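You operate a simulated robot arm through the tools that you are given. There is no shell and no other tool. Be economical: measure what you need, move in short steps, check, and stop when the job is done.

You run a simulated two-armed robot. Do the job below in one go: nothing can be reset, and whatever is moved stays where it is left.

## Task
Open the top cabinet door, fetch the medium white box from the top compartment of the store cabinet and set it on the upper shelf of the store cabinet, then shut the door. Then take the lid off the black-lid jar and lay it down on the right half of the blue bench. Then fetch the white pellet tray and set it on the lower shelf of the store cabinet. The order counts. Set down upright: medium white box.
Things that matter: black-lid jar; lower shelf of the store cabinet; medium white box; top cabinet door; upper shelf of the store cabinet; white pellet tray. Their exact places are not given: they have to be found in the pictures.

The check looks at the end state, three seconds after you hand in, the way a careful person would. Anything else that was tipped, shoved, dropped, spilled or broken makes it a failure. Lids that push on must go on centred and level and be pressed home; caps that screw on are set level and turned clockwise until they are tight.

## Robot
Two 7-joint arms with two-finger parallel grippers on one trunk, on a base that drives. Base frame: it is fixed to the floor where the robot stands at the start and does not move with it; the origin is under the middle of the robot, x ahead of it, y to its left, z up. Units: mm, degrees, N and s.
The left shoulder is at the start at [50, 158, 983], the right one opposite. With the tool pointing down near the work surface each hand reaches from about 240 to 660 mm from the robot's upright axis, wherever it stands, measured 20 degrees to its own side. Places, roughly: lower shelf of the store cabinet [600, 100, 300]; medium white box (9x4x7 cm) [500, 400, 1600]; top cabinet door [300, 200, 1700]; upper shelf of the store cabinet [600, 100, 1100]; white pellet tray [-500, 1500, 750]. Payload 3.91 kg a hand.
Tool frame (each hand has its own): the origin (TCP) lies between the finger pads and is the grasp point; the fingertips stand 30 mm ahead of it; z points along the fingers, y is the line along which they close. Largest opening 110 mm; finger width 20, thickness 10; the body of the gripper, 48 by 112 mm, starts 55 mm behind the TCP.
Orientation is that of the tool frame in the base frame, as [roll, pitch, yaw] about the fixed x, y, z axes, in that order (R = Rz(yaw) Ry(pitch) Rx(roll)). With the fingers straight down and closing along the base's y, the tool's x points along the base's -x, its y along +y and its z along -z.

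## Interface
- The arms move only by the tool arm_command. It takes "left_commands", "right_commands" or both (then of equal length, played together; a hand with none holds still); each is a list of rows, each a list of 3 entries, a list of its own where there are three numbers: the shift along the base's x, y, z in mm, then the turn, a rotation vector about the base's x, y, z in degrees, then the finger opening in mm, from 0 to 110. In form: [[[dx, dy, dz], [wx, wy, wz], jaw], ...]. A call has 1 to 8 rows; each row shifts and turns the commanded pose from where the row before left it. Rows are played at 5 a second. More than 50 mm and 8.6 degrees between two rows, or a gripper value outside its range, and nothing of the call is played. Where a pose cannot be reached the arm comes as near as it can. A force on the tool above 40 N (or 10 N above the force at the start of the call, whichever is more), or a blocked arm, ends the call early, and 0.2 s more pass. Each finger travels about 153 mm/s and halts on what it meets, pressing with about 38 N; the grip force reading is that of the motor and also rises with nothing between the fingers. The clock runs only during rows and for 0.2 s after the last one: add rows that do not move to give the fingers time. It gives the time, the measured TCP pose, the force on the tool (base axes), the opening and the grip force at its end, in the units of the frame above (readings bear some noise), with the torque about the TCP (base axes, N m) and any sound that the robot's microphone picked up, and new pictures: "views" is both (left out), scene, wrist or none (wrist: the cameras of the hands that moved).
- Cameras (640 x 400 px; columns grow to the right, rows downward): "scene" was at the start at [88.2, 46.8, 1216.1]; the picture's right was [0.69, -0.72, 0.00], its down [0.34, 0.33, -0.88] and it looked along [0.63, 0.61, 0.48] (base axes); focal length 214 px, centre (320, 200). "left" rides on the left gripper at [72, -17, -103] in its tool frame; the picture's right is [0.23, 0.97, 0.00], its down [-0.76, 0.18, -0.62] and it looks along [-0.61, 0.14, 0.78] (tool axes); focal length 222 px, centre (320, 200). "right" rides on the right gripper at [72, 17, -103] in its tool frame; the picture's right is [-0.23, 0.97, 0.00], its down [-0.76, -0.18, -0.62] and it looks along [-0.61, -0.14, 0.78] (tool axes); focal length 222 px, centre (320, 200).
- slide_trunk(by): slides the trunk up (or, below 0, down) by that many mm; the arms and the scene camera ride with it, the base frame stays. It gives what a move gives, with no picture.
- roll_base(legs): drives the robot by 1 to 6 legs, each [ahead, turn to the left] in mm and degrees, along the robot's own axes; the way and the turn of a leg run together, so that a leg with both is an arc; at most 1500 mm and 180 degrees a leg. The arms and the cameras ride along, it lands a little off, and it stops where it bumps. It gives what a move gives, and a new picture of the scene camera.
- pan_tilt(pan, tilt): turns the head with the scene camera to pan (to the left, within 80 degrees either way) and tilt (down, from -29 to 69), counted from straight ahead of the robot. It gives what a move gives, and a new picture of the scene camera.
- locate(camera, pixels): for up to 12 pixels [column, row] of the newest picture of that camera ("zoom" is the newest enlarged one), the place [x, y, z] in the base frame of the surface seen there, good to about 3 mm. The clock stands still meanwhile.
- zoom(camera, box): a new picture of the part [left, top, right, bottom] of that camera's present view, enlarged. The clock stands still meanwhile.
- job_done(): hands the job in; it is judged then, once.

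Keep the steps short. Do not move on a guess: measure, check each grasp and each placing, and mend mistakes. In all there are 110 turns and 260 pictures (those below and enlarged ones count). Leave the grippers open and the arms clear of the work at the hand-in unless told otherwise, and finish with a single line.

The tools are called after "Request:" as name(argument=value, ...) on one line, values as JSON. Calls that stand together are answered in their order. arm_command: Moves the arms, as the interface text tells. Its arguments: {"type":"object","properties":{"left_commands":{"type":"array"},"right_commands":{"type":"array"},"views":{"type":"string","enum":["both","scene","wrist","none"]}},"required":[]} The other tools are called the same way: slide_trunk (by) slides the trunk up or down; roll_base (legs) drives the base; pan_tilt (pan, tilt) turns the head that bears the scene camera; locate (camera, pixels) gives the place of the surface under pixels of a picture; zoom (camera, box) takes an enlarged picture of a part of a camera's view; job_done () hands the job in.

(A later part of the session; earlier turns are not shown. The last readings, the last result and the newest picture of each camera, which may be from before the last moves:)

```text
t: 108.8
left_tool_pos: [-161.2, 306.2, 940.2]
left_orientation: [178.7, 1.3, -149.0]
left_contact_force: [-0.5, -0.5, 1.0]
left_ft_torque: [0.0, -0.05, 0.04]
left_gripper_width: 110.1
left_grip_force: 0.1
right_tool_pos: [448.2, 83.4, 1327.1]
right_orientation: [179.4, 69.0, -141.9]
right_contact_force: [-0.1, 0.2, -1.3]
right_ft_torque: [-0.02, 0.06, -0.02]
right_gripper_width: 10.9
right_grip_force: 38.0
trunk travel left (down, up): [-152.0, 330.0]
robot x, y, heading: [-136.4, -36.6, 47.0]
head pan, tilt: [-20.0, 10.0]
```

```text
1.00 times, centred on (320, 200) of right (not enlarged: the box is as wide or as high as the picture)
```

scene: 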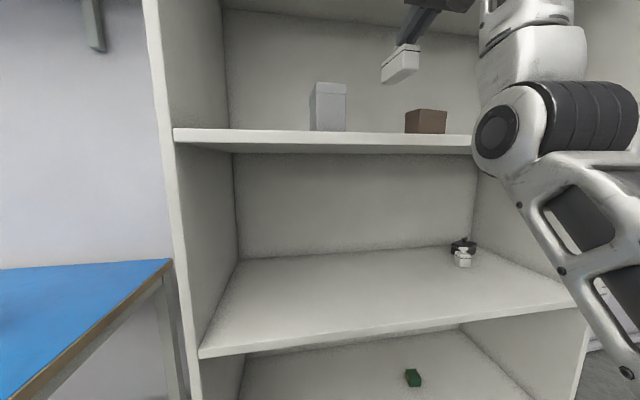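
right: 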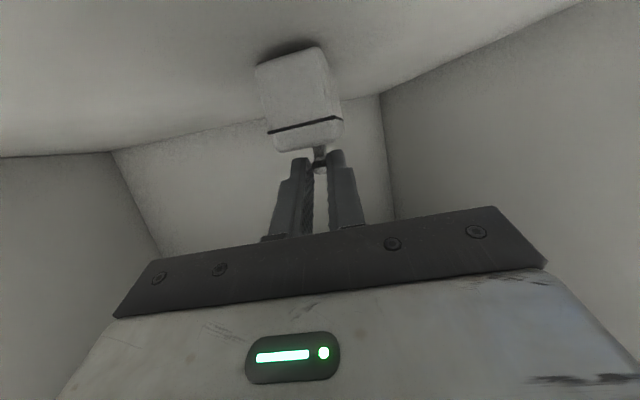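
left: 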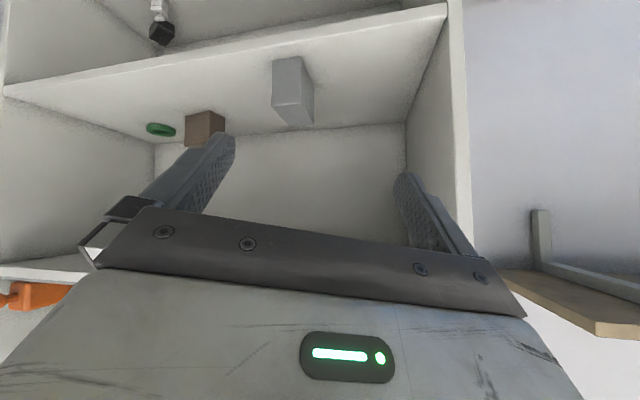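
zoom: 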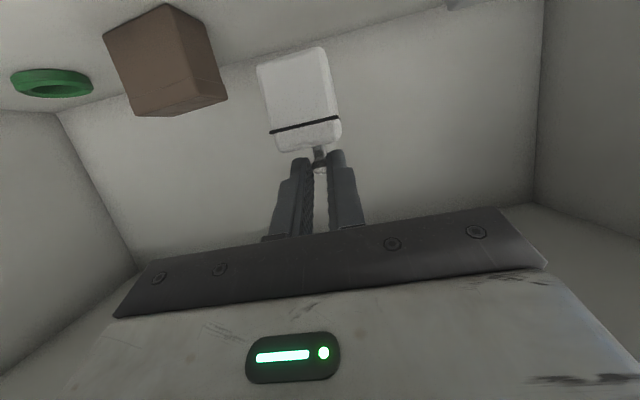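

Over a clear spot (n≈409, u≈201). Lowering 100 mm.

Request:
arm_command(right_commands=[[[0, 0, -20], [0, 0, 0], 5], [[0, 0, -25], [0, 0, 0], 5], [[0, 0, -25], [0, 0, 0], 5], [[0, 0, -20], [0, 0, 0], 5], [[0, 0, -10], [0, 0, 0], 5], [[0, 0, 0], [0, 0, 0], 5]], views="both")

Request:
zoom(camera="scene", box=[340, 40, 480, 180])

```text
t: 110.2
left_tool_pos: [-161.2, 306.9, 941.0]
left_orientation: [178.6, 1.2, -148.9]
left_contact_force: [0.1, -0.6, -0.4]
left_ft_torque: [-0.02, -0.02, -0.01]
left_gripper_width: 110.1
left_grip_force: 0.1
right_tool_pos: [450.3, 83.9, 1228.1]
right_orientation: [179.3, 69.0, -141.8]
right_contact_force: [-0.5, 0.4, -0.8]
right_ft_torque: [-0.03, 0.05, 0.01]
right_gripper_width: 10.8
right_grip_force: 37.9
trunk travel left (down, up): [-152.0, 330.0]
robot x, y, heading: [-141.6, -36.1, 47.2]
head pan, tilt: [-20.0, 10.0]
```

scene: 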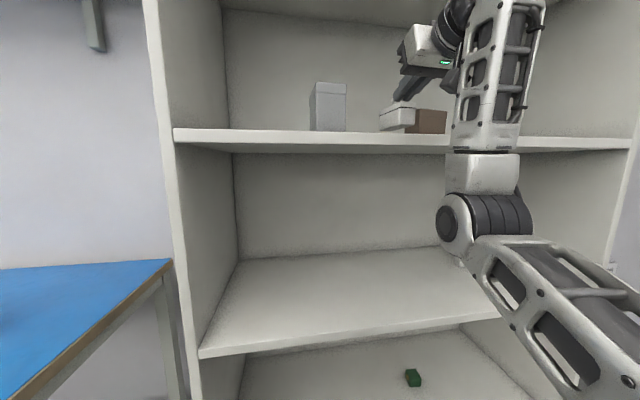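
right: 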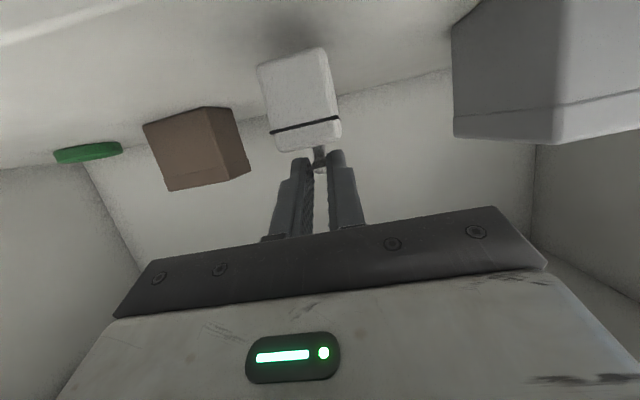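

```text
2.86 times, centred on (410, 110) of scene
```

zoom: 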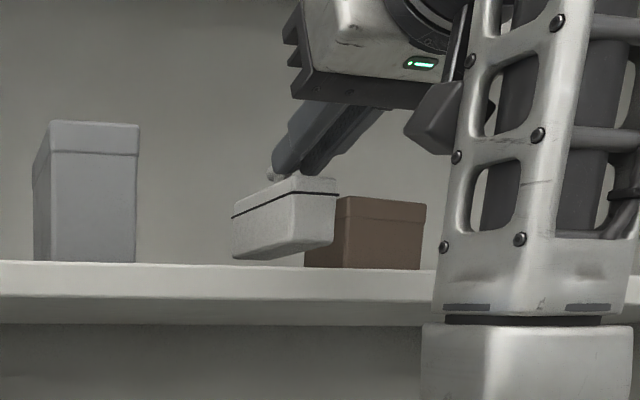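

It hangs nearly level with the brown block well behind it. Lowering gently to the shelf.

Request:
arm_command(right_commands=[[[0, 0, -5], [0, 0, 0], 5], [[0, 0, -5], [0, 0, 0], 5], [[0, 0, -3], [0, 0, 0], 5], [[0, 0, -2], [0, 0, 0], 5], [[0, 0, -1], [0, 0, 0], 5], [[0, 0, 0], [0, 0, 0], 5]], views="wrist")

Request:
zoom(camera="scene", box=[340, 60, 480, 160])

```text
t: 111.6
left_tool_pos: [-161.2, 307.4, 940.2]
left_orientation: [178.7, 1.2, -149.0]
left_contact_force: [-0.1, -0.1, 0.4]
left_ft_torque: [-0.01, 0.03, 0.0]
left_gripper_width: 110.0
left_grip_force: 0.1
right_tool_pos: [446.8, 85.2, 1213.2]
right_orientation: [179.4, 69.1, -141.9]
right_contact_force: [-0.5, -0.3, -1.6]
right_ft_torque: [-0.05, 0.04, -0.05]
right_gripper_width: 10.8
right_grip_force: 38.1
trunk travel left (down, up): [-152.0, 330.0]
robot x, y, heading: [-137.9, -37.6, 46.9]
head pan, tilt: [-20.0, 10.0]
```

right: 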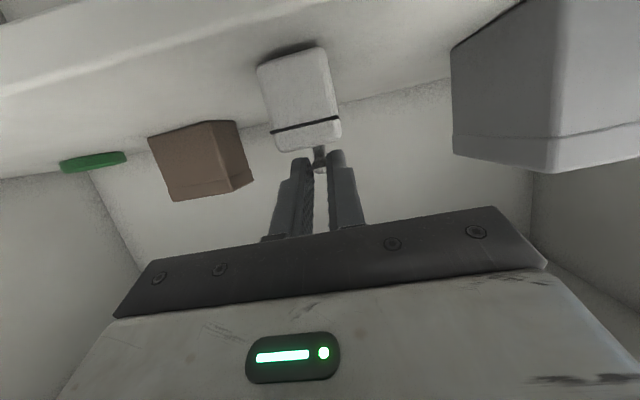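

```text
4.00 times, centred on (410, 110) of scene
```

zoom: 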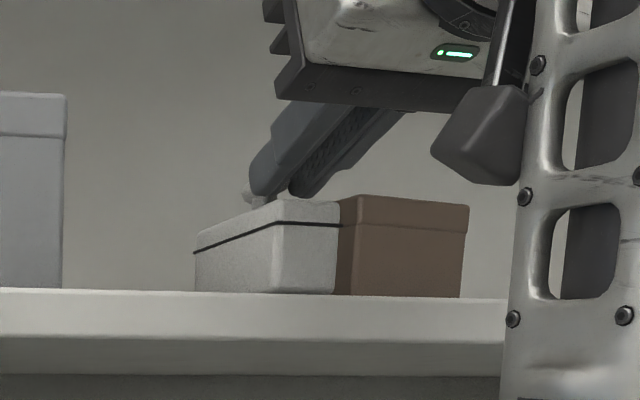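

Nearly down, with a small shadow gap left. A few more mm until the force rises.

Request:
arm_command(right_commands=[[[0, 0, -1.5], [0, 0, 0], 5], [[0, 0, -1.5], [0, 0, 0], 5], [[0, 0, -1.5], [0, 0, 0], 5], [[0, 0, 0], [0, 0, 0], 5]], views="wrist")

```text
t: 112.6
left_tool_pos: [-161.1, 306.9, 940.7]
left_orientation: [178.7, 1.2, -148.9]
left_contact_force: [0.2, 0.1, -0.3]
left_ft_torque: [0.0, 0.01, 0.03]
left_gripper_width: 110.1
left_grip_force: 0.0
right_tool_pos: [447.5, 85.2, 1209.3]
right_orientation: [179.4, 69.3, -141.8]
right_contact_force: [0.5, 0.2, 5.5]
right_ft_torque: [0.02, -0.01, 0.01]
right_gripper_width: 10.7
right_grip_force: 38.3
trunk travel left (down, up): [-152.0, 330.0]
robot x, y, heading: [-138.7, -42.7, 47.0]
head pan, tilt: [-20.0, 10.0]
```

right: 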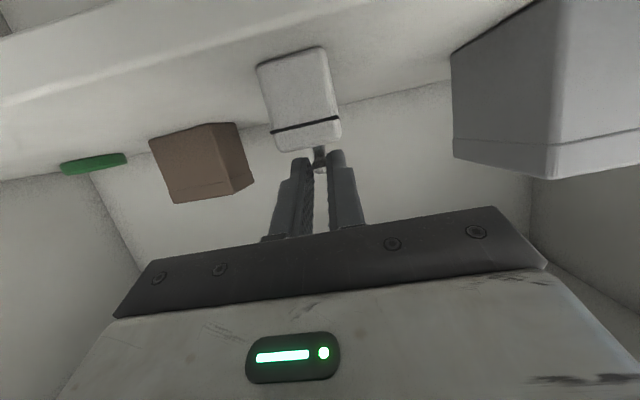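

5.5 N of contact: the box is standing. I open the fingers a little and withdraw straight back.

Request:
arm_command(right_commands=[[[0, 0, 0], [0, 0, 0], 35], [[0, 0, 0], [0, 0, 0], 35], [[-15, -12, 6], [0, 0, 0], 35], [[-25, -20, 10], [0, 0, 0], 35], [[-25, -20, 8], [0, 0, 0], 35], [[-25, -20, 8], [0, 0, 0], 35], [[-25, -20, 8], [0, 0, 0], 35]], views="both")

Request:
zoom(camera="scene", box=[300, 60, 460, 160])

```text
t: 114.2
left_tool_pos: [-161.7, 307.9, 941.3]
left_orientation: [178.7, 1.2, -148.9]
left_contact_force: [0.3, 0.2, -0.2]
left_ft_torque: [-0.03, -0.03, 0.0]
left_gripper_width: 109.9
left_grip_force: 0.1
right_tool_pos: [332.4, -5.4, 1246.0]
right_orientation: [179.4, 69.0, -141.7]
right_contact_force: [0.7, 0.6, -0.2]
right_ft_torque: [0.02, 0.0, -0.01]
right_gripper_width: 35.0
right_grip_force: 0.0
trunk travel left (down, up): [-152.0, 330.0]
robot x, y, heading: [-134.9, -39.5, 47.1]
head pan, tilt: [-20.0, 10.0]
```

scene: 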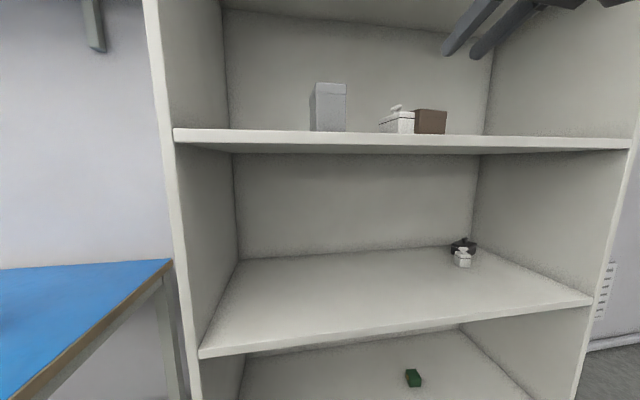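
right: 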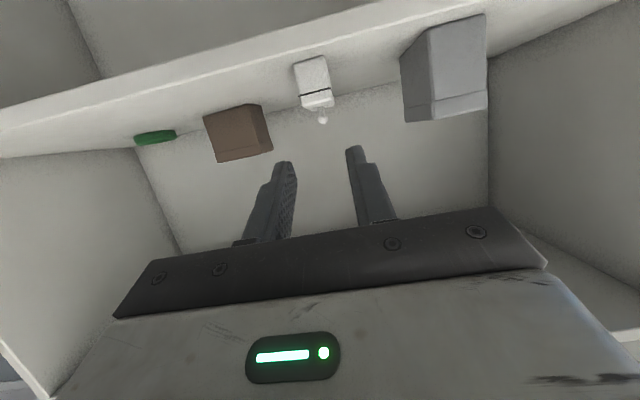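

```text
4.00 times, centred on (380, 110) of scene
```

zoom: 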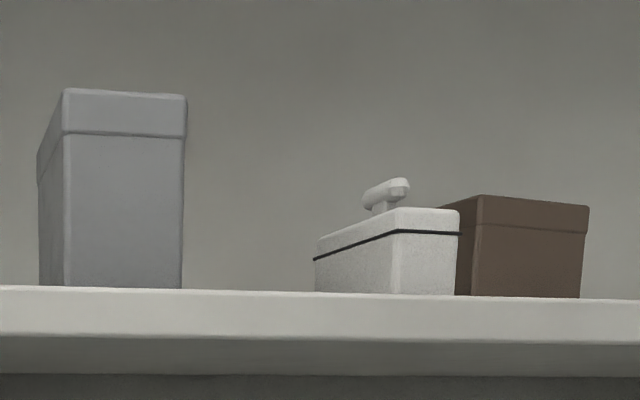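

The white box stands upright on the upper shelf. Next is closing the door. I'll back off to the left-front of the cabinet and raise the trunk.

Request:
roll_base(legs=[[0, -25], [-330, 0], [0, 15]])

Request:
slide_trunk(by=330)

Request:
pan_tilt(pan=25, tilt=-10)

```text
t: 118.6
left_tool_pos: [-410.6, 183.9, 940.5]
left_orientation: [178.6, 1.2, -159.5]
left_contact_force: [0.7, -0.6, 0.1]
left_ft_torque: [0.01, 0.01, -0.05]
left_gripper_width: 110.0
left_grip_force: 0.0
right_tool_pos: [18.4, -213.2, 1245.2]
right_orientation: [179.4, 69.0, -152.3]
right_contact_force: [-0.2, 0.6, 0.6]
right_ft_torque: [0.03, -0.02, -0.01]
right_gripper_width: 34.9
right_grip_force: 0.0
trunk travel left (down, up): [-152.0, 330.0]
robot x, y, heading: [-450.0, -160.3, 36.4]
head pan, tilt: [-20.0, 10.0]
```

scene: 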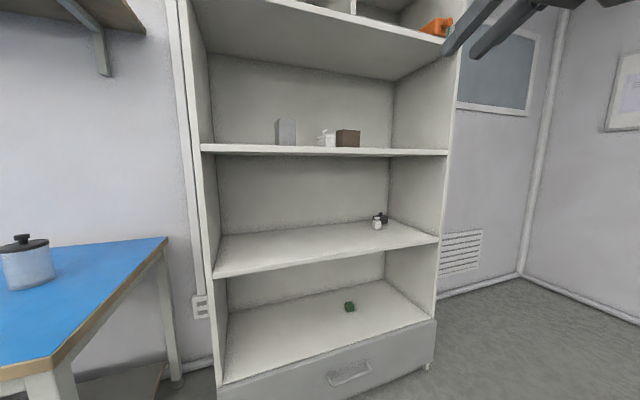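

```text
t: 121.9
left_tool_pos: [-410.4, 184.2, 1270.5]
left_orientation: [178.6, 1.2, -159.4]
left_contact_force: [1.1, 0.7, -0.6]
left_ft_torque: [0.01, -0.02, 0.04]
left_gripper_width: 110.2
left_grip_force: 0.1
right_tool_pos: [19.4, -214.3, 1577.1]
right_orientation: [179.4, 69.1, -152.3]
right_contact_force: [1.0, 0.4, 0.0]
right_ft_torque: [-0.03, 0.03, -0.02]
right_gripper_width: 35.1
right_grip_force: 0.0
trunk travel left (down, up): [-482.0, 0.0]
robot x, y, heading: [-451.9, -158.6, 36.5]
head pan, tilt: [-20.0, 10.0]
```

```text
t: 123.0
left_tool_pos: [-409.6, 184.6, 1271.5]
left_orientation: [178.8, 1.3, -159.5]
left_contact_force: [0.2, 0.3, 0.7]
left_ft_torque: [0.01, -0.02, 0.0]
left_gripper_width: 110.0
left_grip_force: 0.0
right_tool_pos: [18.5, -214.0, 1575.4]
right_orientation: [179.3, 69.1, -152.3]
right_contact_force: [0.4, -1.4, 0.4]
right_ft_torque: [0.01, -0.03, -0.03]
right_gripper_width: 34.8
right_grip_force: 0.0
trunk travel left (down, up): [-482.0, 0.0]
robot x, y, heading: [-448.8, -157.6, 36.5]
head pan, tilt: [25.0, -10.0]
```

scene: 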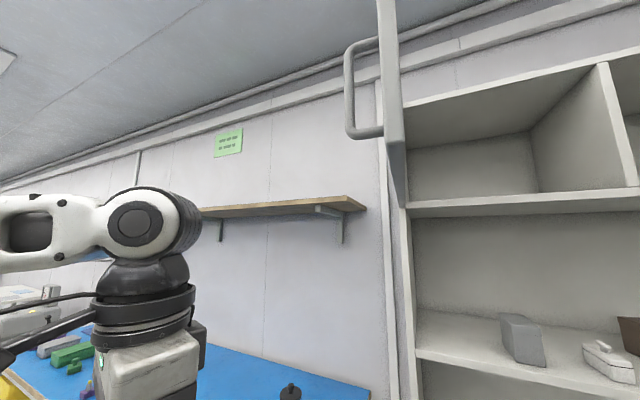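

The door is seen nearly edge-on. Measuring its free edge, handle and the wall shelf.

Request:
locate(camera="scene", pixels=[[388, 60], [397, 100], [392, 140], [350, 90], [345, 60], [400, 195], [365, 208], [345, 196], [205, 212], [404, 140]])

```text
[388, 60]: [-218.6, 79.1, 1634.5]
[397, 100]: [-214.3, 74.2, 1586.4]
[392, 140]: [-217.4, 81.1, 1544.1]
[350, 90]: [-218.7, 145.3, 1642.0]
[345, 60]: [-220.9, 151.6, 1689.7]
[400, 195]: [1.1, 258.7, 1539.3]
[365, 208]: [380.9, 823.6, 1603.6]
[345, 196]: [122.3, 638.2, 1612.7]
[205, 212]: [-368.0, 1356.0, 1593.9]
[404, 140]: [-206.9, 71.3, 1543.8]
```

The door is ~87° open, its free end at (-217,77). I'll raise the left hand on the door's outer (left) side, pointing forward, fingers closed.

Request:
arm_command(left_commands=[[[18, 10, 33.5], [2.87, -7.7, -1], 40], [[18, 10, 33.5], [2.87, -7.7, -1], 0], [[18, 10, 33.5], [2.87, -7.7, -1], 0], [[18, 10, 33.5], [2.87, -7.7, -1], 0], [[18, 10, 33.5], [2.87, -7.7, -1], 0], [[18, 10, 33.5], [2.87, -7.7, -1], 0], [[18, 10, 33.5], [2.87, -7.7, -1], 0]], views="none")

Request:
arm_command(left_commands=[[[22, 4, 33.5], [2.87, -7.7, -1], 0], [[22, 4, 33.5], [2.87, -7.7, -1], 0], [[22, 4, 33.5], [2.87, -7.7, -1], 0], [[22, 4, 33.5], [2.87, -7.7, -1], 0], [[0, 0, 0], [0, 0, -6], 0], [[0, 0, 0], [0, 0, -6], 0], [[0, 0, 0], [0, 0, 0], 0]], views="both")

```text
t: 124.6
left_tool_pos: [-285.0, 253.8, 1503.4]
left_orientation: [172.5, 58.6, -170.8]
left_contact_force: [-1.1, 0.4, 0.5]
left_ft_torque: [0.01, -0.03, 0.01]
left_gripper_width: 0.0
left_grip_force: 38.0
right_tool_pos: [18.3, -213.0, 1574.6]
right_orientation: [179.4, 69.2, -152.3]
right_contact_force: [-0.5, 0.3, 1.3]
right_ft_torque: [-0.04, 0.01, -0.01]
right_gripper_width: 35.0
right_grip_force: 0.0
trunk travel left (down, up): [-482.0, 0.0]
robot x, y, heading: [-448.2, -158.1, 36.3]
head pan, tilt: [25.0, -10.0]
```

```text
t: 126.2
left_tool_pos: [-196.8, 269.0, 1638.8]
left_orientation: [77.2, 82.8, 79.9]
left_contact_force: [0.6, 0.1, 0.7]
left_ft_torque: [-0.02, 0.0, -0.03]
left_gripper_width: 0.0
left_grip_force: 38.0
right_tool_pos: [19.0, -214.9, 1574.4]
right_orientation: [179.4, 69.2, -152.3]
right_contact_force: [0.3, -0.4, 0.4]
right_ft_torque: [0.01, -0.03, 0.0]
right_gripper_width: 34.9
right_grip_force: 0.1
trunk travel left (down, up): [-482.0, 0.0]
robot x, y, heading: [-448.6, -157.9, 36.1]
head pan, tilt: [25.0, -10.0]
```

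scene: 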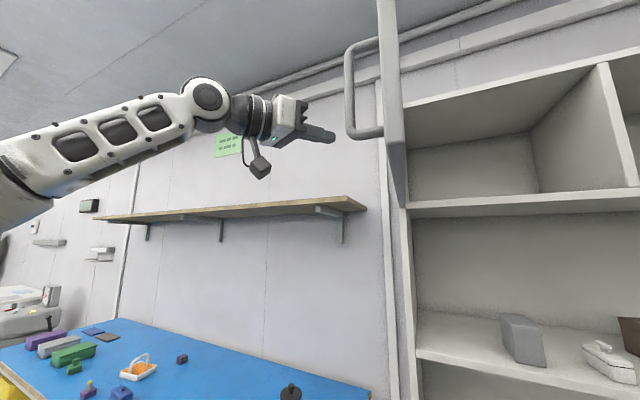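
left: 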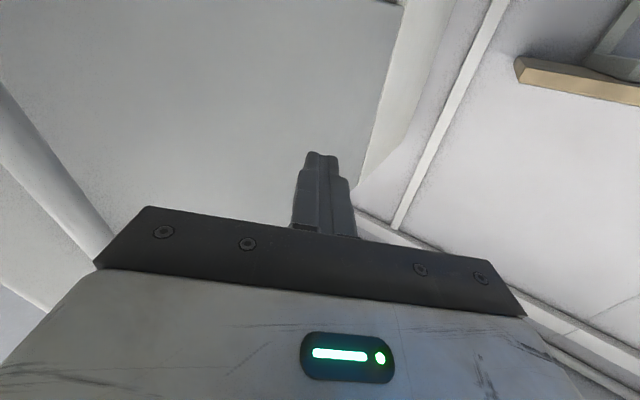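

The hand is left of the door at n≈3. To keep the gripper body clear of the handle I'll go 70 mm deeper, then push right gently.

Request:
arm_command(left_commands=[[[28, 21, 0], [0, 0, -4], 0], [[28, 21, 0], [0, 0, -4], 0], [[21, -28, 0], [0, 0, 0], 0], [[21, -28, 0], [0, 0, 0], 0], [[12, -16, 0], [0, 0, 0], 0], [[8, -10, 0], [0, 0, 0], 0], [[8, -10, 0], [0, 0, 0], 0], [[8, -10, 0], [0, 0, 0], 0]], views="scene")

```text
t: 128.0
left_tool_pos: [-90.7, 246.1, 1638.6]
left_orientation: [77.5, 83.0, 72.2]
left_contact_force: [-0.1, -0.1, -1.0]
left_ft_torque: [0.0, 0.02, -0.04]
left_gripper_width: 0.0
left_grip_force: 37.2
left hand out of reach, approached as far as the arm can: row 5, 6, 7, 8
right_tool_pos: [20.6, -214.2, 1575.9]
right_orientation: [179.4, 69.0, -152.2]
right_contact_force: [-0.7, 0.5, -0.3]
right_ft_torque: [-0.01, 0.0, 0.0]
right_gripper_width: 34.6
right_grip_force: 0.1
trunk travel left (down, up): [-482.0, 0.0]
robot x, y, heading: [-451.6, -160.0, 36.7]
head pan, tilt: [25.0, -10.0]
```

scene: 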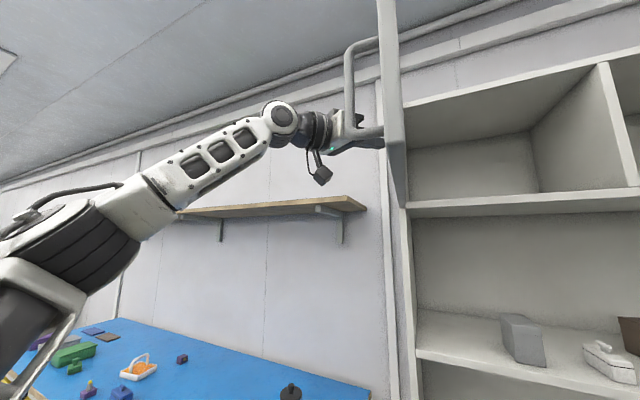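

The arm is at its reach limit, 25 mm from the door. I'll turn the base right slowly so the outstretched hand sweeps the door.

Request:
roll_base(legs=[[0, -8], [0, -10]])

```text
t: 129.7
left_tool_pos: [17.7, 114.2, 1638.2]
left_orientation: [77.4, 82.9, 54.1]
left_contact_force: [0.1, -0.2, -0.5]
left_ft_torque: [-0.02, 0.01, 0.01]
left_gripper_width: 0.1
left_grip_force: 37.8
right_tool_pos: [-21.6, -356.5, 1575.8]
right_orientation: [179.3, 69.1, -170.5]
right_contact_force: [-0.4, -0.1, -0.4]
right_ft_torque: [-0.01, -0.02, 0.01]
right_gripper_width: 35.0
right_grip_force: 0.0
trunk travel left (down, up): [-482.0, 0.0]
robot x, y, heading: [-450.1, -162.7, 18.5]
head pan, tilt: [25.0, -10.0]
```

scene: 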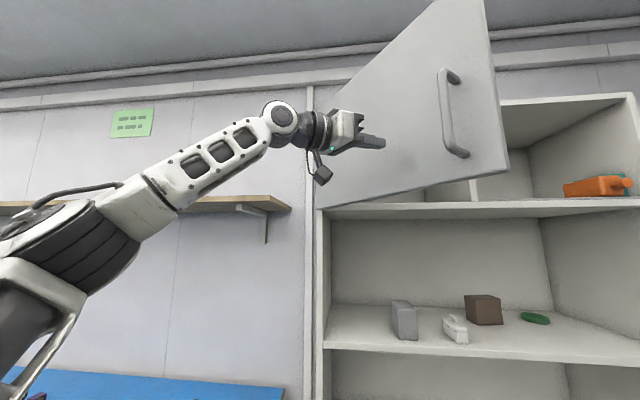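

The door swung to about 50°. I'll turn the hand to face the cabinet more squarely, then drive forward to push the door toward closed.

Request:
arm_command(left_commands=[[[0, 0, 0], [0, 0, 8], 0], [[0, 0, 0], [0, 0, 8], 0], [[0, 0, 0], [0, 0, 8], 0], [[0, 0, 0], [0, 0, 8], 0], [[0, 0, 0], [0, 0, 8], 0]], views="none")

Request:
roll_base(legs=[[100, 6], [90, 6]])

```text
t: 130.9
left_tool_pos: [-2.5, 189.7, 1627.0]
left_orientation: [76.7, 83.0, 93.3]
left_contact_force: [-0.3, -0.1, 0.6]
left_ft_torque: [0.0, 0.03, -0.03]
left_gripper_width: 0.2
left_grip_force: 37.6
left hand out of reach, approached as far as the arm can: row 2, 3, 4, 5
right_tool_pos: [-21.2, -355.0, 1576.1]
right_orientation: [179.6, 69.1, -170.3]
right_contact_force: [0.7, -0.2, 0.5]
right_ft_torque: [0.0, 0.01, -0.03]
right_gripper_width: 34.9
right_grip_force: 0.0
trunk travel left (down, up): [-482.0, 0.0]
robot x, y, heading: [-447.7, -157.1, 18.2]
head pan, tilt: [25.0, -10.0]
```

```text
t: 132.8
left_tool_pos: [85.2, 350.8, 1626.5]
left_orientation: [77.6, 82.9, 106.0]
left_contact_force: [0.5, 0.5, 0.7]
left_ft_torque: [0.01, -0.02, -0.02]
left_gripper_width: 0.1
left_grip_force: 37.5
right_tool_pos: [180.7, -185.4, 1574.5]
right_orientation: [179.4, 69.2, -158.3]
right_contact_force: [-0.2, 0.0, -0.7]
right_ft_torque: [0.02, -0.01, -0.06]
right_gripper_width: 35.2
right_grip_force: 0.0
trunk travel left (down, up): [-482.0, 0.0]
robot x, y, heading: [-275.7, -83.3, 30.6]
head pan, tilt: [25.0, -10.0]
```

scene: 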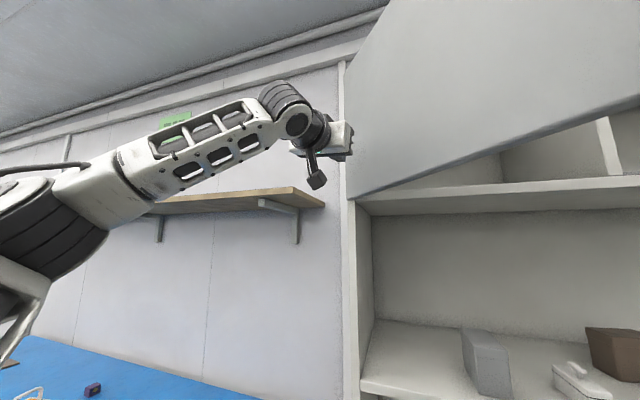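

The hand slid toward the hinge. I'll bring it back along the door's outside to mid-door, and lower the right hand out of the door's sweep.

Request:
arm_command(left_commands=[[[-10, -40, 0], [0, 0, 0], 0], [[-4, -43, 0], [0, 0, 0], 0], [[0, -43, 0], [0, 0, 0], 0], [[0, -43, 0], [0, 0, 0], 0], [[0, -43, 0], [0, 0, 0], 0], [[0, -43, 0], [0, 0, 0], 0]], right_commands=[[[-25, -10, -35], [0, 0, 0], 35], [[-25, -10, -35], [0, 0, 0], 35], [[-25, -10, -35], [0, 0, 0], 35], [[-20, -10, -38], [0, 0, 0], 35], [[-10, -10, -40], [0, 0, 0], 35], [[0, -10, -40], [0, 0, 0], 35]], views="scene")

```text
t: 134.2
left_tool_pos: [40.4, 262.8, 1625.3]
left_orientation: [77.2, 82.8, 105.8]
left_contact_force: [0.4, 0.1, 0.4]
left_ft_torque: [-0.02, -0.03, -0.03]
left_gripper_width: 0.0
left_grip_force: 37.3
left hand out of reach, approached as far as the arm can: row 2, 3, 4, 5, 6
right_tool_pos: [78.5, -257.5, 1374.6]
right_orientation: [179.4, 68.9, -158.3]
right_contact_force: [-0.2, -0.5, -0.2]
right_ft_torque: [-0.01, 0.0, 0.03]
right_gripper_width: 35.0
right_grip_force: 0.1
right hand out of reach, approached as far as the arm can: row 6
trunk travel left (down, up): [-482.0, 0.0]
robot x, y, heading: [-284.6, -83.2, 30.2]
head pan, tilt: [25.0, -10.0]
```

scene: 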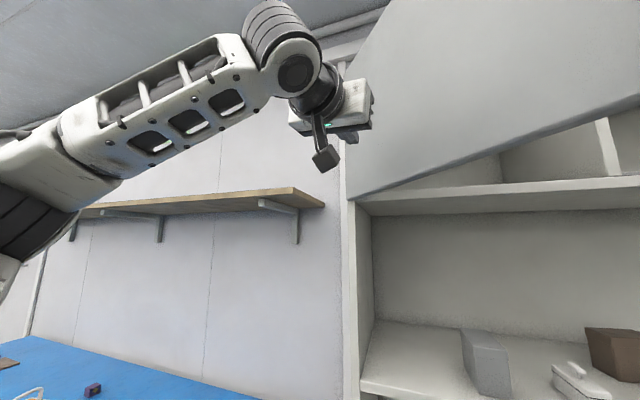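

The left arm can't reach further right by itself. I'll sweep it with a base turn to the right and then drive forward.

Request:
roll_base(legs=[[0, -20], [110, 0]])

```text
t: 136.4
left_tool_pos: [248.9, 152.7, 1627.5]
left_orientation: [77.6, 82.9, 86.2]
left_contact_force: [0.8, 1.3, 0.1]
left_ft_torque: [0.0, 0.0, 0.0]
left_gripper_width: 0.2
left_grip_force: 37.9
right_tool_pos: [106.3, -350.1, 1374.5]
right_orientation: [179.4, 68.9, -178.4]
right_contact_force: [0.5, -0.3, -0.6]
right_ft_torque: [0.0, -0.03, -0.04]
right_gripper_width: 35.2
right_grip_force: 0.0
trunk travel left (down, up): [-482.0, 0.0]
robot x, y, heading: [-171.3, -62.1, 10.6]
head pan, tilt: [25.0, -10.0]
```

scene: 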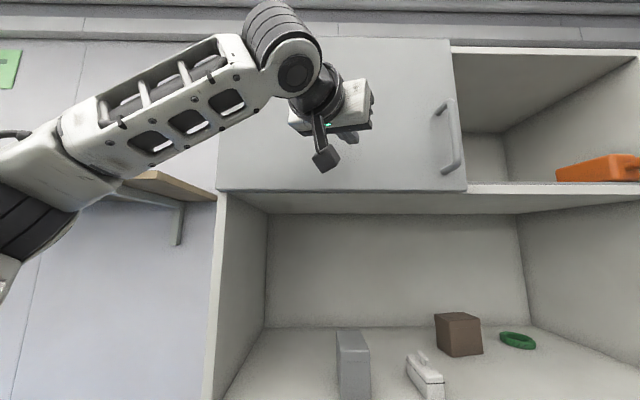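

The door looks nearly closed. Measuring its free edge.

Request:
locate(camera="scene", pixels=[[455, 70], [460, 180], [430, 170], [225, 180], [300, 170], [440, 60]])

Request:
zoom(camera="scene", box=[400, 30, 520, 220])

```text
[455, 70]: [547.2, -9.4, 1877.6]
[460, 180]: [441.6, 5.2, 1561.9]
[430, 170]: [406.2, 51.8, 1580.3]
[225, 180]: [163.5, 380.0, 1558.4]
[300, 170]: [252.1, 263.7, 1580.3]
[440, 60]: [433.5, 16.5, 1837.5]
```

```text
2.11 times, centred on (460, 125) of scene
```

zoom: 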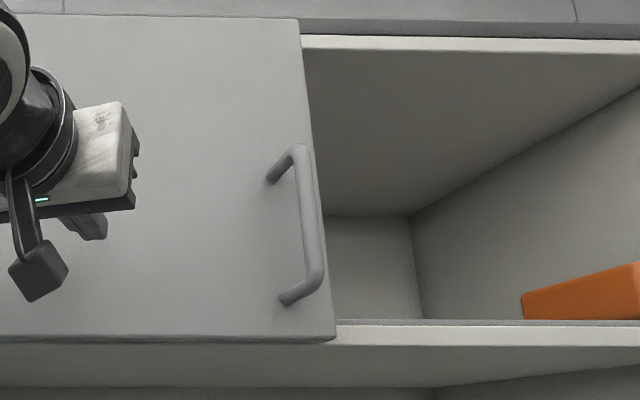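

Free edge at (442,5) versus (443,5) originally: closed within a mm or two. A gentle final push to make sure.

Request:
arm_command(left_commands=[[[14, 6, 0], [0, 0, 0], 0], [[10, 7, 0], [0, 0, 0], 0], [[6, 4, 0], [0, 0, 0], 0], [[4, 3, 0], [0, 0, 0], 0], [[3, 2, 0], [0, 0, 0], 0]], views="none")

```text
t: 137.6
left_tool_pos: [279.3, 171.7, 1626.2]
left_orientation: [77.4, 82.7, 85.8]
left_contact_force: [-26.4, -9.7, -20.5]
left_ft_torque: [-0.39, 0.76, 0.09]
left_gripper_width: 0.0
left_grip_force: 37.4
right_tool_pos: [100.1, -351.2, 1374.7]
right_orientation: [179.1, 69.2, -178.6]
right_contact_force: [0.0, 0.2, -0.2]
right_ft_torque: [0.01, -0.01, 0.0]
right_gripper_width: 35.1
right_grip_force: 0.0
trunk travel left (down, up): [-482.0, 0.0]
robot x, y, heading: [-173.2, -62.3, 10.3]
head pan, tilt: [25.0, -10.0]
```

26 N of reaction: the door is firmly shut. Backing away.

Request:
arm_command(left_commands=[[[-8, -3, 0], [0, 0, 0], 0], [[-20, -8, 0], [0, 0, 0], 0], [[-25, -10, 0], [0, 0, 0], 0]], views="none")

Request:
roll_base(legs=[[-250, 0]])

Request:
locate(camera="scene", pixels=[[445, 160], [440, 175], [300, 180]])

```text
t: 138.4
left_tool_pos: [231.2, 153.3, 1627.9]
left_orientation: [76.4, 82.9, 85.1]
left_contact_force: [-0.3, 0.2, -0.4]
left_ft_torque: [-0.01, 0.0, 0.0]
left_gripper_width: 0.1
left_grip_force: 37.8
right_tool_pos: [104.6, -349.6, 1375.5]
right_orientation: [179.3, 69.0, -178.5]
right_contact_force: [-0.7, 0.4, -0.3]
right_ft_torque: [0.01, -0.01, -0.03]
right_gripper_width: 34.9
right_grip_force: 0.1
trunk travel left (down, up): [-482.0, 0.0]
robot x, y, heading: [-170.9, -64.0, 10.2]
head pan, tilt: [25.0, -10.0]
```

```text
t: 140.2
left_tool_pos: [-11.4, 109.3, 1626.8]
left_orientation: [77.0, 82.9, 85.6]
left_contact_force: [-0.5, -0.1, 0.2]
left_ft_torque: [0.02, 0.04, 0.0]
left_gripper_width: 0.0
left_grip_force: 38.1
right_tool_pos: [-139.0, -393.4, 1375.0]
right_orientation: [179.3, 69.0, -178.5]
right_contact_force: [-1.4, -0.1, 0.3]
right_ft_torque: [0.0, 0.01, 0.02]
right_gripper_width: 35.2
right_grip_force: 0.1
trunk travel left (down, up): [-482.0, 0.0]
robot x, y, heading: [-416.0, -108.8, 10.1]
head pan, tilt: [25.0, -10.0]
```

scene: 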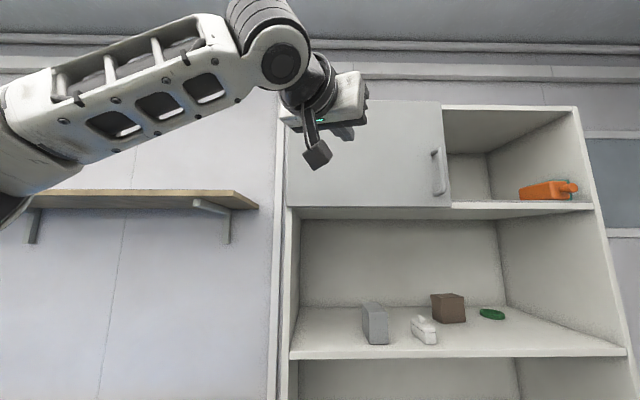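

```text
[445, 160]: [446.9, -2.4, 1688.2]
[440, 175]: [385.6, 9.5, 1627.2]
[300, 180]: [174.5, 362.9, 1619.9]
```

The door is shut and the box is in place. Next, the jar. I'll bring both arms to a tucked, tool-down pose first.

Request:
arm_command(left_commands=[[[-13.6, 5.5, -34], [-1.43, 8.1, 0], 60], [[-13.6, 5.5, -34], [-1.43, 8.1, 0], 60], [[-13.6, 5.5, -34], [-1.43, 8.1, 0], 60], [[-13.6, 5.5, -34], [-1.43, 8.1, 0], 60], [[-13.6, 5.5, -34], [-1.43, 8.1, 0], 60], [[-13.6, 5.5, -34], [-1.43, 8.1, 0], 60], [[-13.6, 5.5, -34], [-1.43, 8.1, 0], 60], [[-13.6, 5.5, -34], [-1.43, 8.1, 0], 60]], right_commands=[[[6.6, 17.5, 0], [-1.48, 8.4, 0], 60], [[6.6, 17.5, 0], [-1.48, 8.4, 0], 60], [[6.6, 17.5, 0], [-1.48, 8.4, 0], 60], [[6.6, 17.5, 0], [-1.48, 8.4, 0], 60], [[6.6, 17.5, 0], [-1.48, 8.4, 0], 60], [[6.6, 17.5, 0], [-1.48, 8.4, 0], 60], [[6.6, 17.5, 0], [-1.48, 8.4, 0], 60], [[6.6, 17.5, 0], [-1.48, 8.4, 0], 60]], views="none")

Request:
arm_command(left_commands=[[[-13.6, 5.5, -34], [-1.43, 8.1, 0], 60], [[-13.6, 5.5, -34], [-1.43, 8.1, 0], 60], [[-13.6, 5.5, -34], [-1.43, 8.1, 0], 60], [[0, 0, 0], [0, 0, 0], 60]], views="none")

Request:
slide_trunk(by=-200)

Request:
roll_base(legs=[[0, 116.5], [640, 0], [0, -90]])

```text
t: 142.1
left_tool_pos: [-119.6, 152.9, 1352.4]
left_orientation: [178.3, 25.6, -177.6]
left_contact_force: [-0.1, 1.0, -0.5]
left_ft_torque: [0.0, 0.02, -0.02]
left_gripper_width: 59.8
left_grip_force: 0.0
right_tool_pos: [-84.6, -251.7, 1374.4]
right_orientation: [-172.7, 0.8, -173.1]
right_contact_force: [-0.8, -0.2, -0.1]
right_ft_torque: [-0.02, 0.02, -0.01]
right_gripper_width: 60.1
right_grip_force: 0.1
trunk travel left (down, up): [-482.0, 0.0]
robot x, y, heading: [-415.5, -105.7, 10.2]
head pan, tilt: [25.0, -10.0]
```

```text
t: 143.1
left_tool_pos: [-160.4, 168.0, 1251.5]
left_orientation: [-178.5, 1.2, -176.9]
left_contact_force: [0.0, 0.9, -0.1]
left_ft_torque: [0.0, -0.01, 0.03]
left_gripper_width: 60.0
left_grip_force: 0.0
right_tool_pos: [-86.3, -254.7, 1373.8]
right_orientation: [-172.8, 0.9, -173.0]
right_contact_force: [-0.1, 0.7, 0.0]
right_ft_torque: [0.02, 0.01, -0.01]
right_gripper_width: 59.8
right_grip_force: 0.0
trunk travel left (down, up): [-482.0, 0.0]
robot x, y, heading: [-414.9, -107.5, 10.4]
head pan, tilt: [25.0, -10.0]
```

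```text
t: 145.2
left_tool_pos: [-160.0, 167.8, 1051.0]
left_orientation: [-178.6, 1.4, -176.9]
left_contact_force: [-0.2, 0.1, 0.0]
left_ft_torque: [0.0, -0.01, 0.01]
left_gripper_width: 59.9
left_grip_force: 0.1
right_tool_pos: [-86.4, -253.8, 1174.1]
right_orientation: [-172.8, 0.9, -173.0]
right_contact_force: [-0.7, -1.2, 0.2]
right_ft_torque: [0.01, 0.01, -0.05]
right_gripper_width: 59.8
right_grip_force: 0.0
trunk travel left (down, up): [-282.0, 200.0]
robot x, y, heading: [-409.9, -107.2, 10.1]
head pan, tilt: [25.0, -10.0]
```

```text
t: 157.4
left_tool_pos: [-668.4, 770.6, 1051.7]
left_orientation: [-178.6, 1.3, -151.9]
left_contact_force: [0.0, -1.5, 0.8]
left_ft_torque: [0.0, -0.02, 0.01]
left_gripper_width: 60.1
left_grip_force: 0.0
right_tool_pos: [-423.9, 419.6, 1174.1]
right_orientation: [-172.9, 0.8, -148.0]
right_contact_force: [0.4, 0.4, -0.1]
right_ft_torque: [0.01, 0.01, -0.01]
right_gripper_width: 59.9
right_grip_force: 0.0
trunk travel left (down, up): [-282.0, 200.0]
robot x, y, heading: [-779.2, 414.5, 35.3]
head pan, tilt: [25.0, -10.0]
```

scene: 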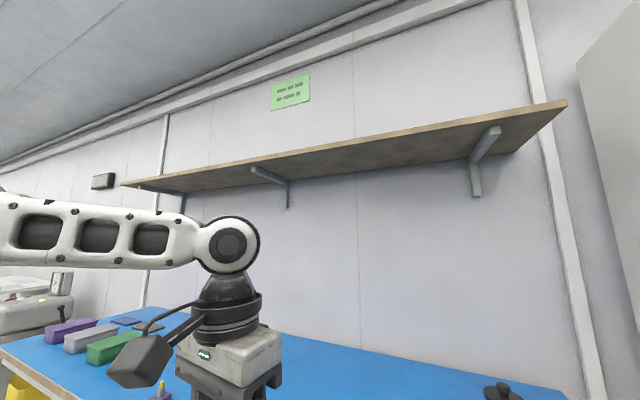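

In front of the bench. Driving forward 240 mm and looking down.

Request:
roll_base(legs=[[240, 1.4]])

Request:
pan_tilt(pan=-10, tilt=35)

```text
t: 159.2
left_tool_pos: [-487.1, 912.6, 1050.1]
left_orientation: [-178.4, 1.4, -150.5]
left_contact_force: [-0.6, 0.2, 0.6]
left_ft_torque: [0.01, 0.04, -0.04]
left_gripper_width: 60.2
left_grip_force: 0.1
right_tool_pos: [-231.5, 567.8, 1173.8]
right_orientation: [-172.8, 0.9, -146.7]
right_contact_force: [1.1, -0.2, 0.6]
right_ft_torque: [-0.01, -0.01, -0.01]
right_gripper_width: 60.3
right_grip_force: 0.0
trunk travel left (down, up): [-282.0, 200.0]
robot x, y, heading: [-592.9, 548.9, 36.8]
head pan, tilt: [25.0, -10.0]
```

scene: 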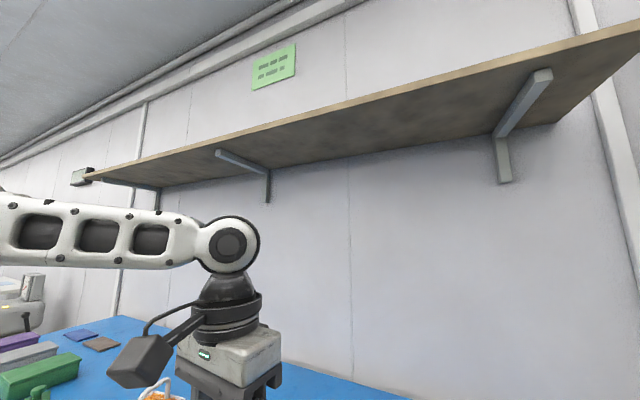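

```text
t: 160.3
left_tool_pos: [-484.7, 911.7, 1052.1]
left_orientation: [-178.6, 1.3, -150.5]
left_contact_force: [0.2, -0.6, -0.1]
left_ft_torque: [0.03, -0.02, 0.03]
left_gripper_width: 59.9
left_grip_force: 0.1
right_tool_pos: [-232.3, 567.8, 1174.5]
right_orientation: [-172.8, 0.8, -146.6]
right_contact_force: [0.7, 0.9, -0.7]
right_ft_torque: [-0.02, 0.0, -0.02]
right_gripper_width: 59.8
right_grip_force: 0.1
trunk travel left (down, up): [-282.0, 200.0]
robot x, y, heading: [-594.6, 555.8, 36.7]
head pan, tilt: [-10.0, 35.0]
```

scene: 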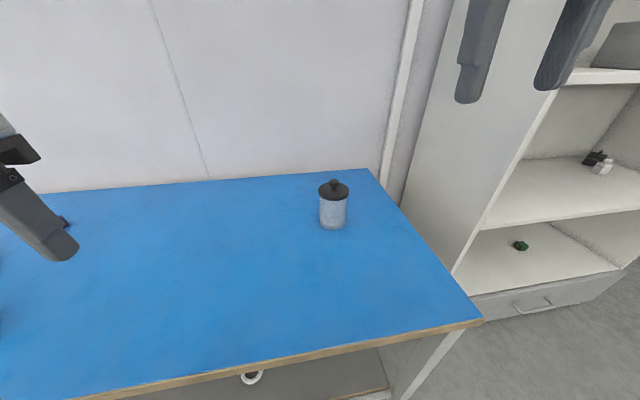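

Jar in clear view at (333,205). Zooming and measuring.

Request:
zoom(camera="scene", box=[290, 160, 380, 250])

Request:
locate(camera="scene", pixels=[[333, 183], [333, 193], [321, 191], [347, 190], [333, 196], [333, 215], [322, 210], [345, 210], [333, 229], [240, 300], [480, 320], [90, 398]])

```text
4.44 times, centred on (335, 205) of scene
```

zoom: 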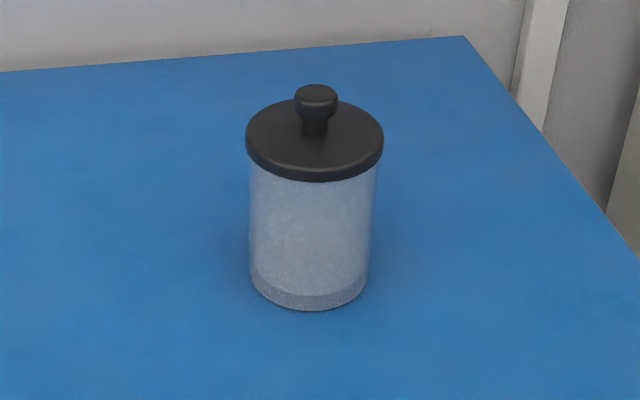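

```text
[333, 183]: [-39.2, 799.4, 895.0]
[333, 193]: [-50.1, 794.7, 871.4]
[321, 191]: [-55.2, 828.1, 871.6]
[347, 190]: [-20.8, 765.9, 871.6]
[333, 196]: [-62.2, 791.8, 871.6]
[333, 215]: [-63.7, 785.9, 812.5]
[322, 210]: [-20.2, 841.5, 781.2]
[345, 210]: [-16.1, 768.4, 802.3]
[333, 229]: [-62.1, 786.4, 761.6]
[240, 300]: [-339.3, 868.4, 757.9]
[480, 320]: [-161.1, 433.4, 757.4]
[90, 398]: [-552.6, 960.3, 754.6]
```

Lid centre ≈(-34,798), disc top z≈872, knob top ≈895. I'll bring the right hand over it, tool straight down.

Request:
arm_command(right_commands=[[[24.75, 28.75, -26], [2.8, 2.3, 0], 60], [[24.75, 28.75, -26], [2.8, 2.3, 0], 60], [[24.75, 28.75, -26], [0, 0, 0], 60], [[24.75, 28.75, -26], [0, 0, 0], 60], [[24.75, 28.75, -26], [0, 0, 0], 60], [[24.75, 28.75, -26], [0, 0, 0], 60], [[24.75, 28.75, -26], [0, 0, 0], 60], [[24.75, 28.75, -26], [0, 0, 0], 60]], views="both")

```text
t: 162.1
left_tool_pos: [-485.2, 911.8, 1051.6]
left_orientation: [-178.6, 1.2, -150.6]
left_contact_force: [-0.3, -0.1, -0.3]
left_ft_torque: [-0.02, -0.01, -0.01]
left_gripper_width: 60.3
left_grip_force: 0.0
right_tool_pos: [-34.2, 798.5, 965.3]
right_orientation: [-180.0, 0.2, -146.6]
right_contact_force: [0.0, -0.1, 0.4]
right_ft_torque: [0.02, 0.01, 0.0]
right_gripper_width: 60.1
right_grip_force: 0.1
trunk travel left (down, up): [-282.0, 200.0]
robot x, y, heading: [-590.2, 554.7, 36.6]
head pan, tilt: [-10.0, 35.0]
```

scene: 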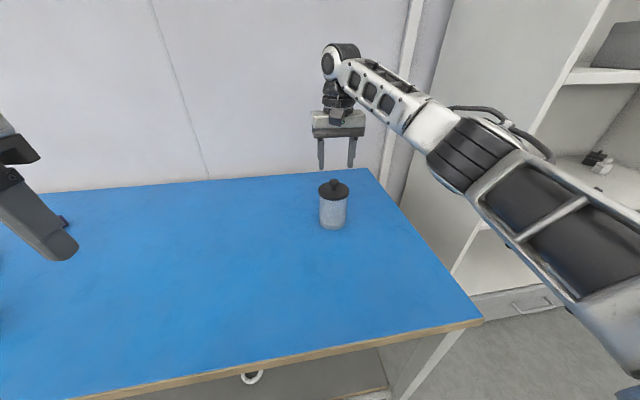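
right: 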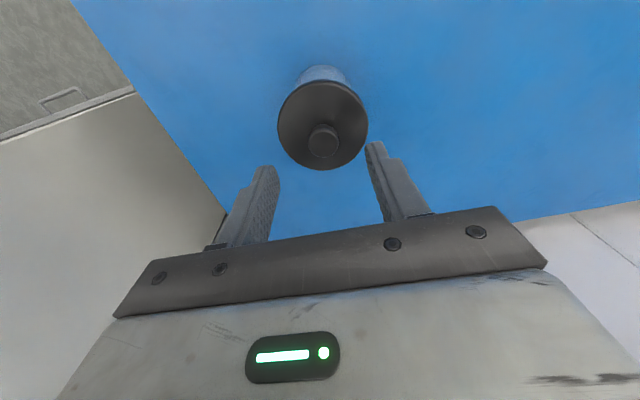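

Request:
locate(camera="right", pixels=[[324, 137], [280, 120], [366, 115], [322, 85], [325, 168]])

```text
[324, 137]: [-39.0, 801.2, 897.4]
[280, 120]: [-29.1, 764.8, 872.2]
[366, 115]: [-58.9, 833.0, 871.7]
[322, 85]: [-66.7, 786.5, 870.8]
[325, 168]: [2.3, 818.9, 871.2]
```

Lid centre ≈(-35,802), radius 38. Lowering to take the knob with the fingertips (TCP z≈905), then closing.

Request:
arm_command(right_commands=[[[-1, 3.5, -15], [0, 0, 0], 50], [[0, 0, -20], [0, 0, 0], 50], [[0, 0, -15], [0, 0, 0], 50], [[0, 0, -9], [0, 0, 0], 50], [[0, 0, 0], [0, 0, 0], 5], [[0, 0, 0], [0, 0, 0], 5], [[0, 0, 0], [0, 0, 0], 5]], views="wrist")

```text
t: 163.7
left_tool_pos: [-486.8, 912.0, 1051.9]
left_orientation: [-178.7, 1.3, -150.5]
left_contact_force: [-0.1, -0.4, 1.1]
left_ft_torque: [0.0, 0.01, -0.02]
left_gripper_width: 60.0
left_grip_force: 0.1
right_tool_pos: [-34.6, 801.7, 906.7]
right_orientation: [180.0, 0.2, -146.6]
right_contact_force: [-0.5, 1.1, 0.4]
right_ft_torque: [0.06, 0.0, 0.03]
right_gripper_width: 24.1
right_grip_force: 38.0
trunk travel left (down, up): [-282.0, 200.0]
robot x, y, heading: [-590.0, 551.9, 36.9]
head pan, tilt: [-10.0, 35.0]
heard: snap
```

right: 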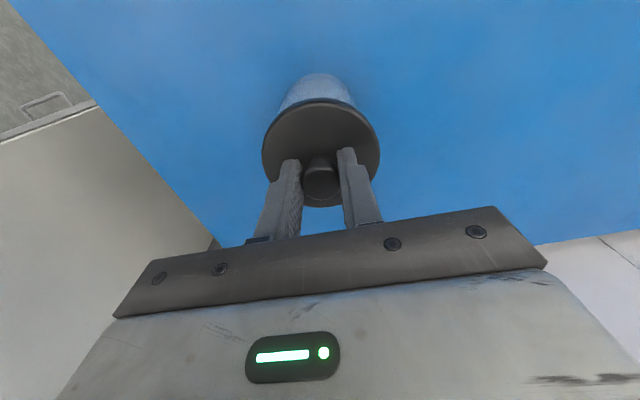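

Knob gripped at 24 mm; a "snap" was heard, perhaps the lid popping loose. Lifting gently and watching the force.

Request:
arm_command(right_commands=[[[0, 0, 3], [0, 0, 0], 5], [[0, 0, 4], [0, 0, 0], 5], [[0, 0, 5], [0, 0, 0], 5], [[0, 0, 6], [0, 0, 0], 5], [[0, 0, 0], [0, 0, 0], 5]], views="wrist")

Request:
zoom(camera="scene", box=[280, 120, 390, 250])

```text
t: 164.9
left_tool_pos: [-485.8, 911.8, 1051.6]
left_orientation: [-178.6, 1.3, -150.5]
left_contact_force: [0.3, -0.3, -0.4]
left_ft_torque: [-0.01, 0.02, 0.03]
left_gripper_width: 60.0
left_grip_force: 0.0
right_tool_pos: [-34.8, 802.3, 925.2]
right_orientation: [180.0, 0.1, -146.6]
right_contact_force: [0.2, 0.1, -0.1]
right_ft_torque: [0.03, 0.03, 0.01]
right_gripper_width: 23.9
right_grip_force: 38.5
trunk travel left (down, up): [-282.0, 200.0]
robot x, y, heading: [-592.9, 553.0, 36.8]
head pan, tilt: [-10.0, 35.0]
```

right: 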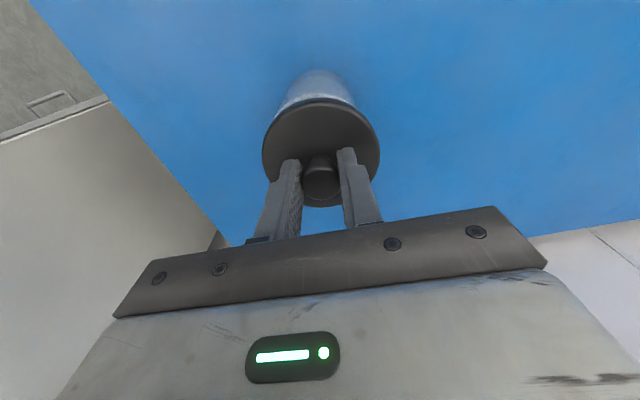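

```text
3.08 times, centred on (335, 185) of scene
```

zoom: 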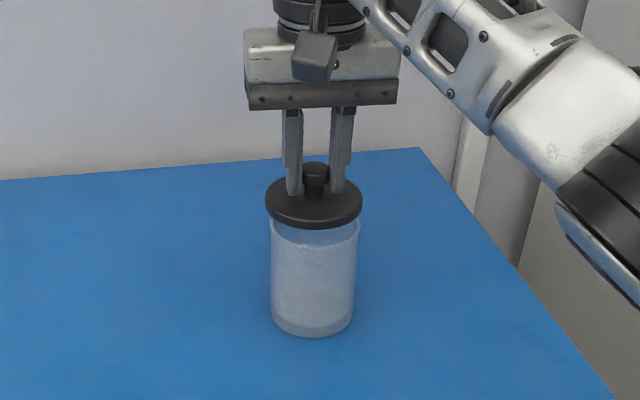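

The lid is off and the jar stands still. Lifting clear and moving it left over the open bench.

Request:
arm_command(right_commands=[[[0, 0, 30], [0, 0, 0], 5], [[0, 0, 40], [0, 0, 0], 5], [[-39, 23, 5], [0, 0, 0], 5], [[-40, 23, 0], [0, 0, 0], 5], [[-40, 23, 0], [0, 0, 0], 5], [[-39, 22, 0], [0, 0, 0], 5], [[0, 0, -40], [0, 0, 0], 5], [[0, 0, -40], [0, 0, 0], 5]], views="none")

Request:
zoom(camera="scene", box=[200, 120, 380, 270])

```text
t: 166.7
left_tool_pos: [-485.8, 912.8, 1051.1]
left_orientation: [-178.6, 1.3, -150.6]
left_contact_force: [0.0, 0.1, -0.5]
left_ft_torque: [-0.03, -0.04, 0.02]
left_gripper_width: 59.7
left_grip_force: 0.1
right_tool_pos: [-191.5, 891.7, 920.5]
right_orientation: [-180.0, 0.0, -146.7]
right_contact_force: [-0.1, -0.4, -0.2]
right_ft_torque: [0.0, -0.01, -0.03]
right_gripper_width: 24.1
right_grip_force: 37.8
trunk travel left (down, up): [-282.0, 200.0]
robot x, y, heading: [-591.1, 550.2, 36.8]
head pan, tilt: [-10.0, 35.0]
```

```text
2.67 times, centred on (290, 195) of scene
```

zoom: 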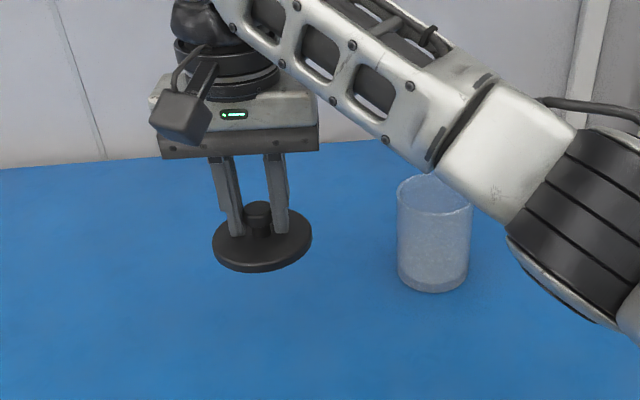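

Before lowering I check the forearm's clearance from the open jar.

Request:
locate(camera="zoom", pixels=[[450, 165], [500, 210], [400, 140], [520, 250], [330, 70], [436, 200], [600, 320], [260, 262]])

```text
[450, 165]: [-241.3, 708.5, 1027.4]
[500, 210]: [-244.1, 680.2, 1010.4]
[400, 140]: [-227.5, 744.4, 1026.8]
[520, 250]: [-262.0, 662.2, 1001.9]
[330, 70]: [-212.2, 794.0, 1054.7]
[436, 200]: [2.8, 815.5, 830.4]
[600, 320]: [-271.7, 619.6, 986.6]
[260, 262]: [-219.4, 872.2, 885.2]
```

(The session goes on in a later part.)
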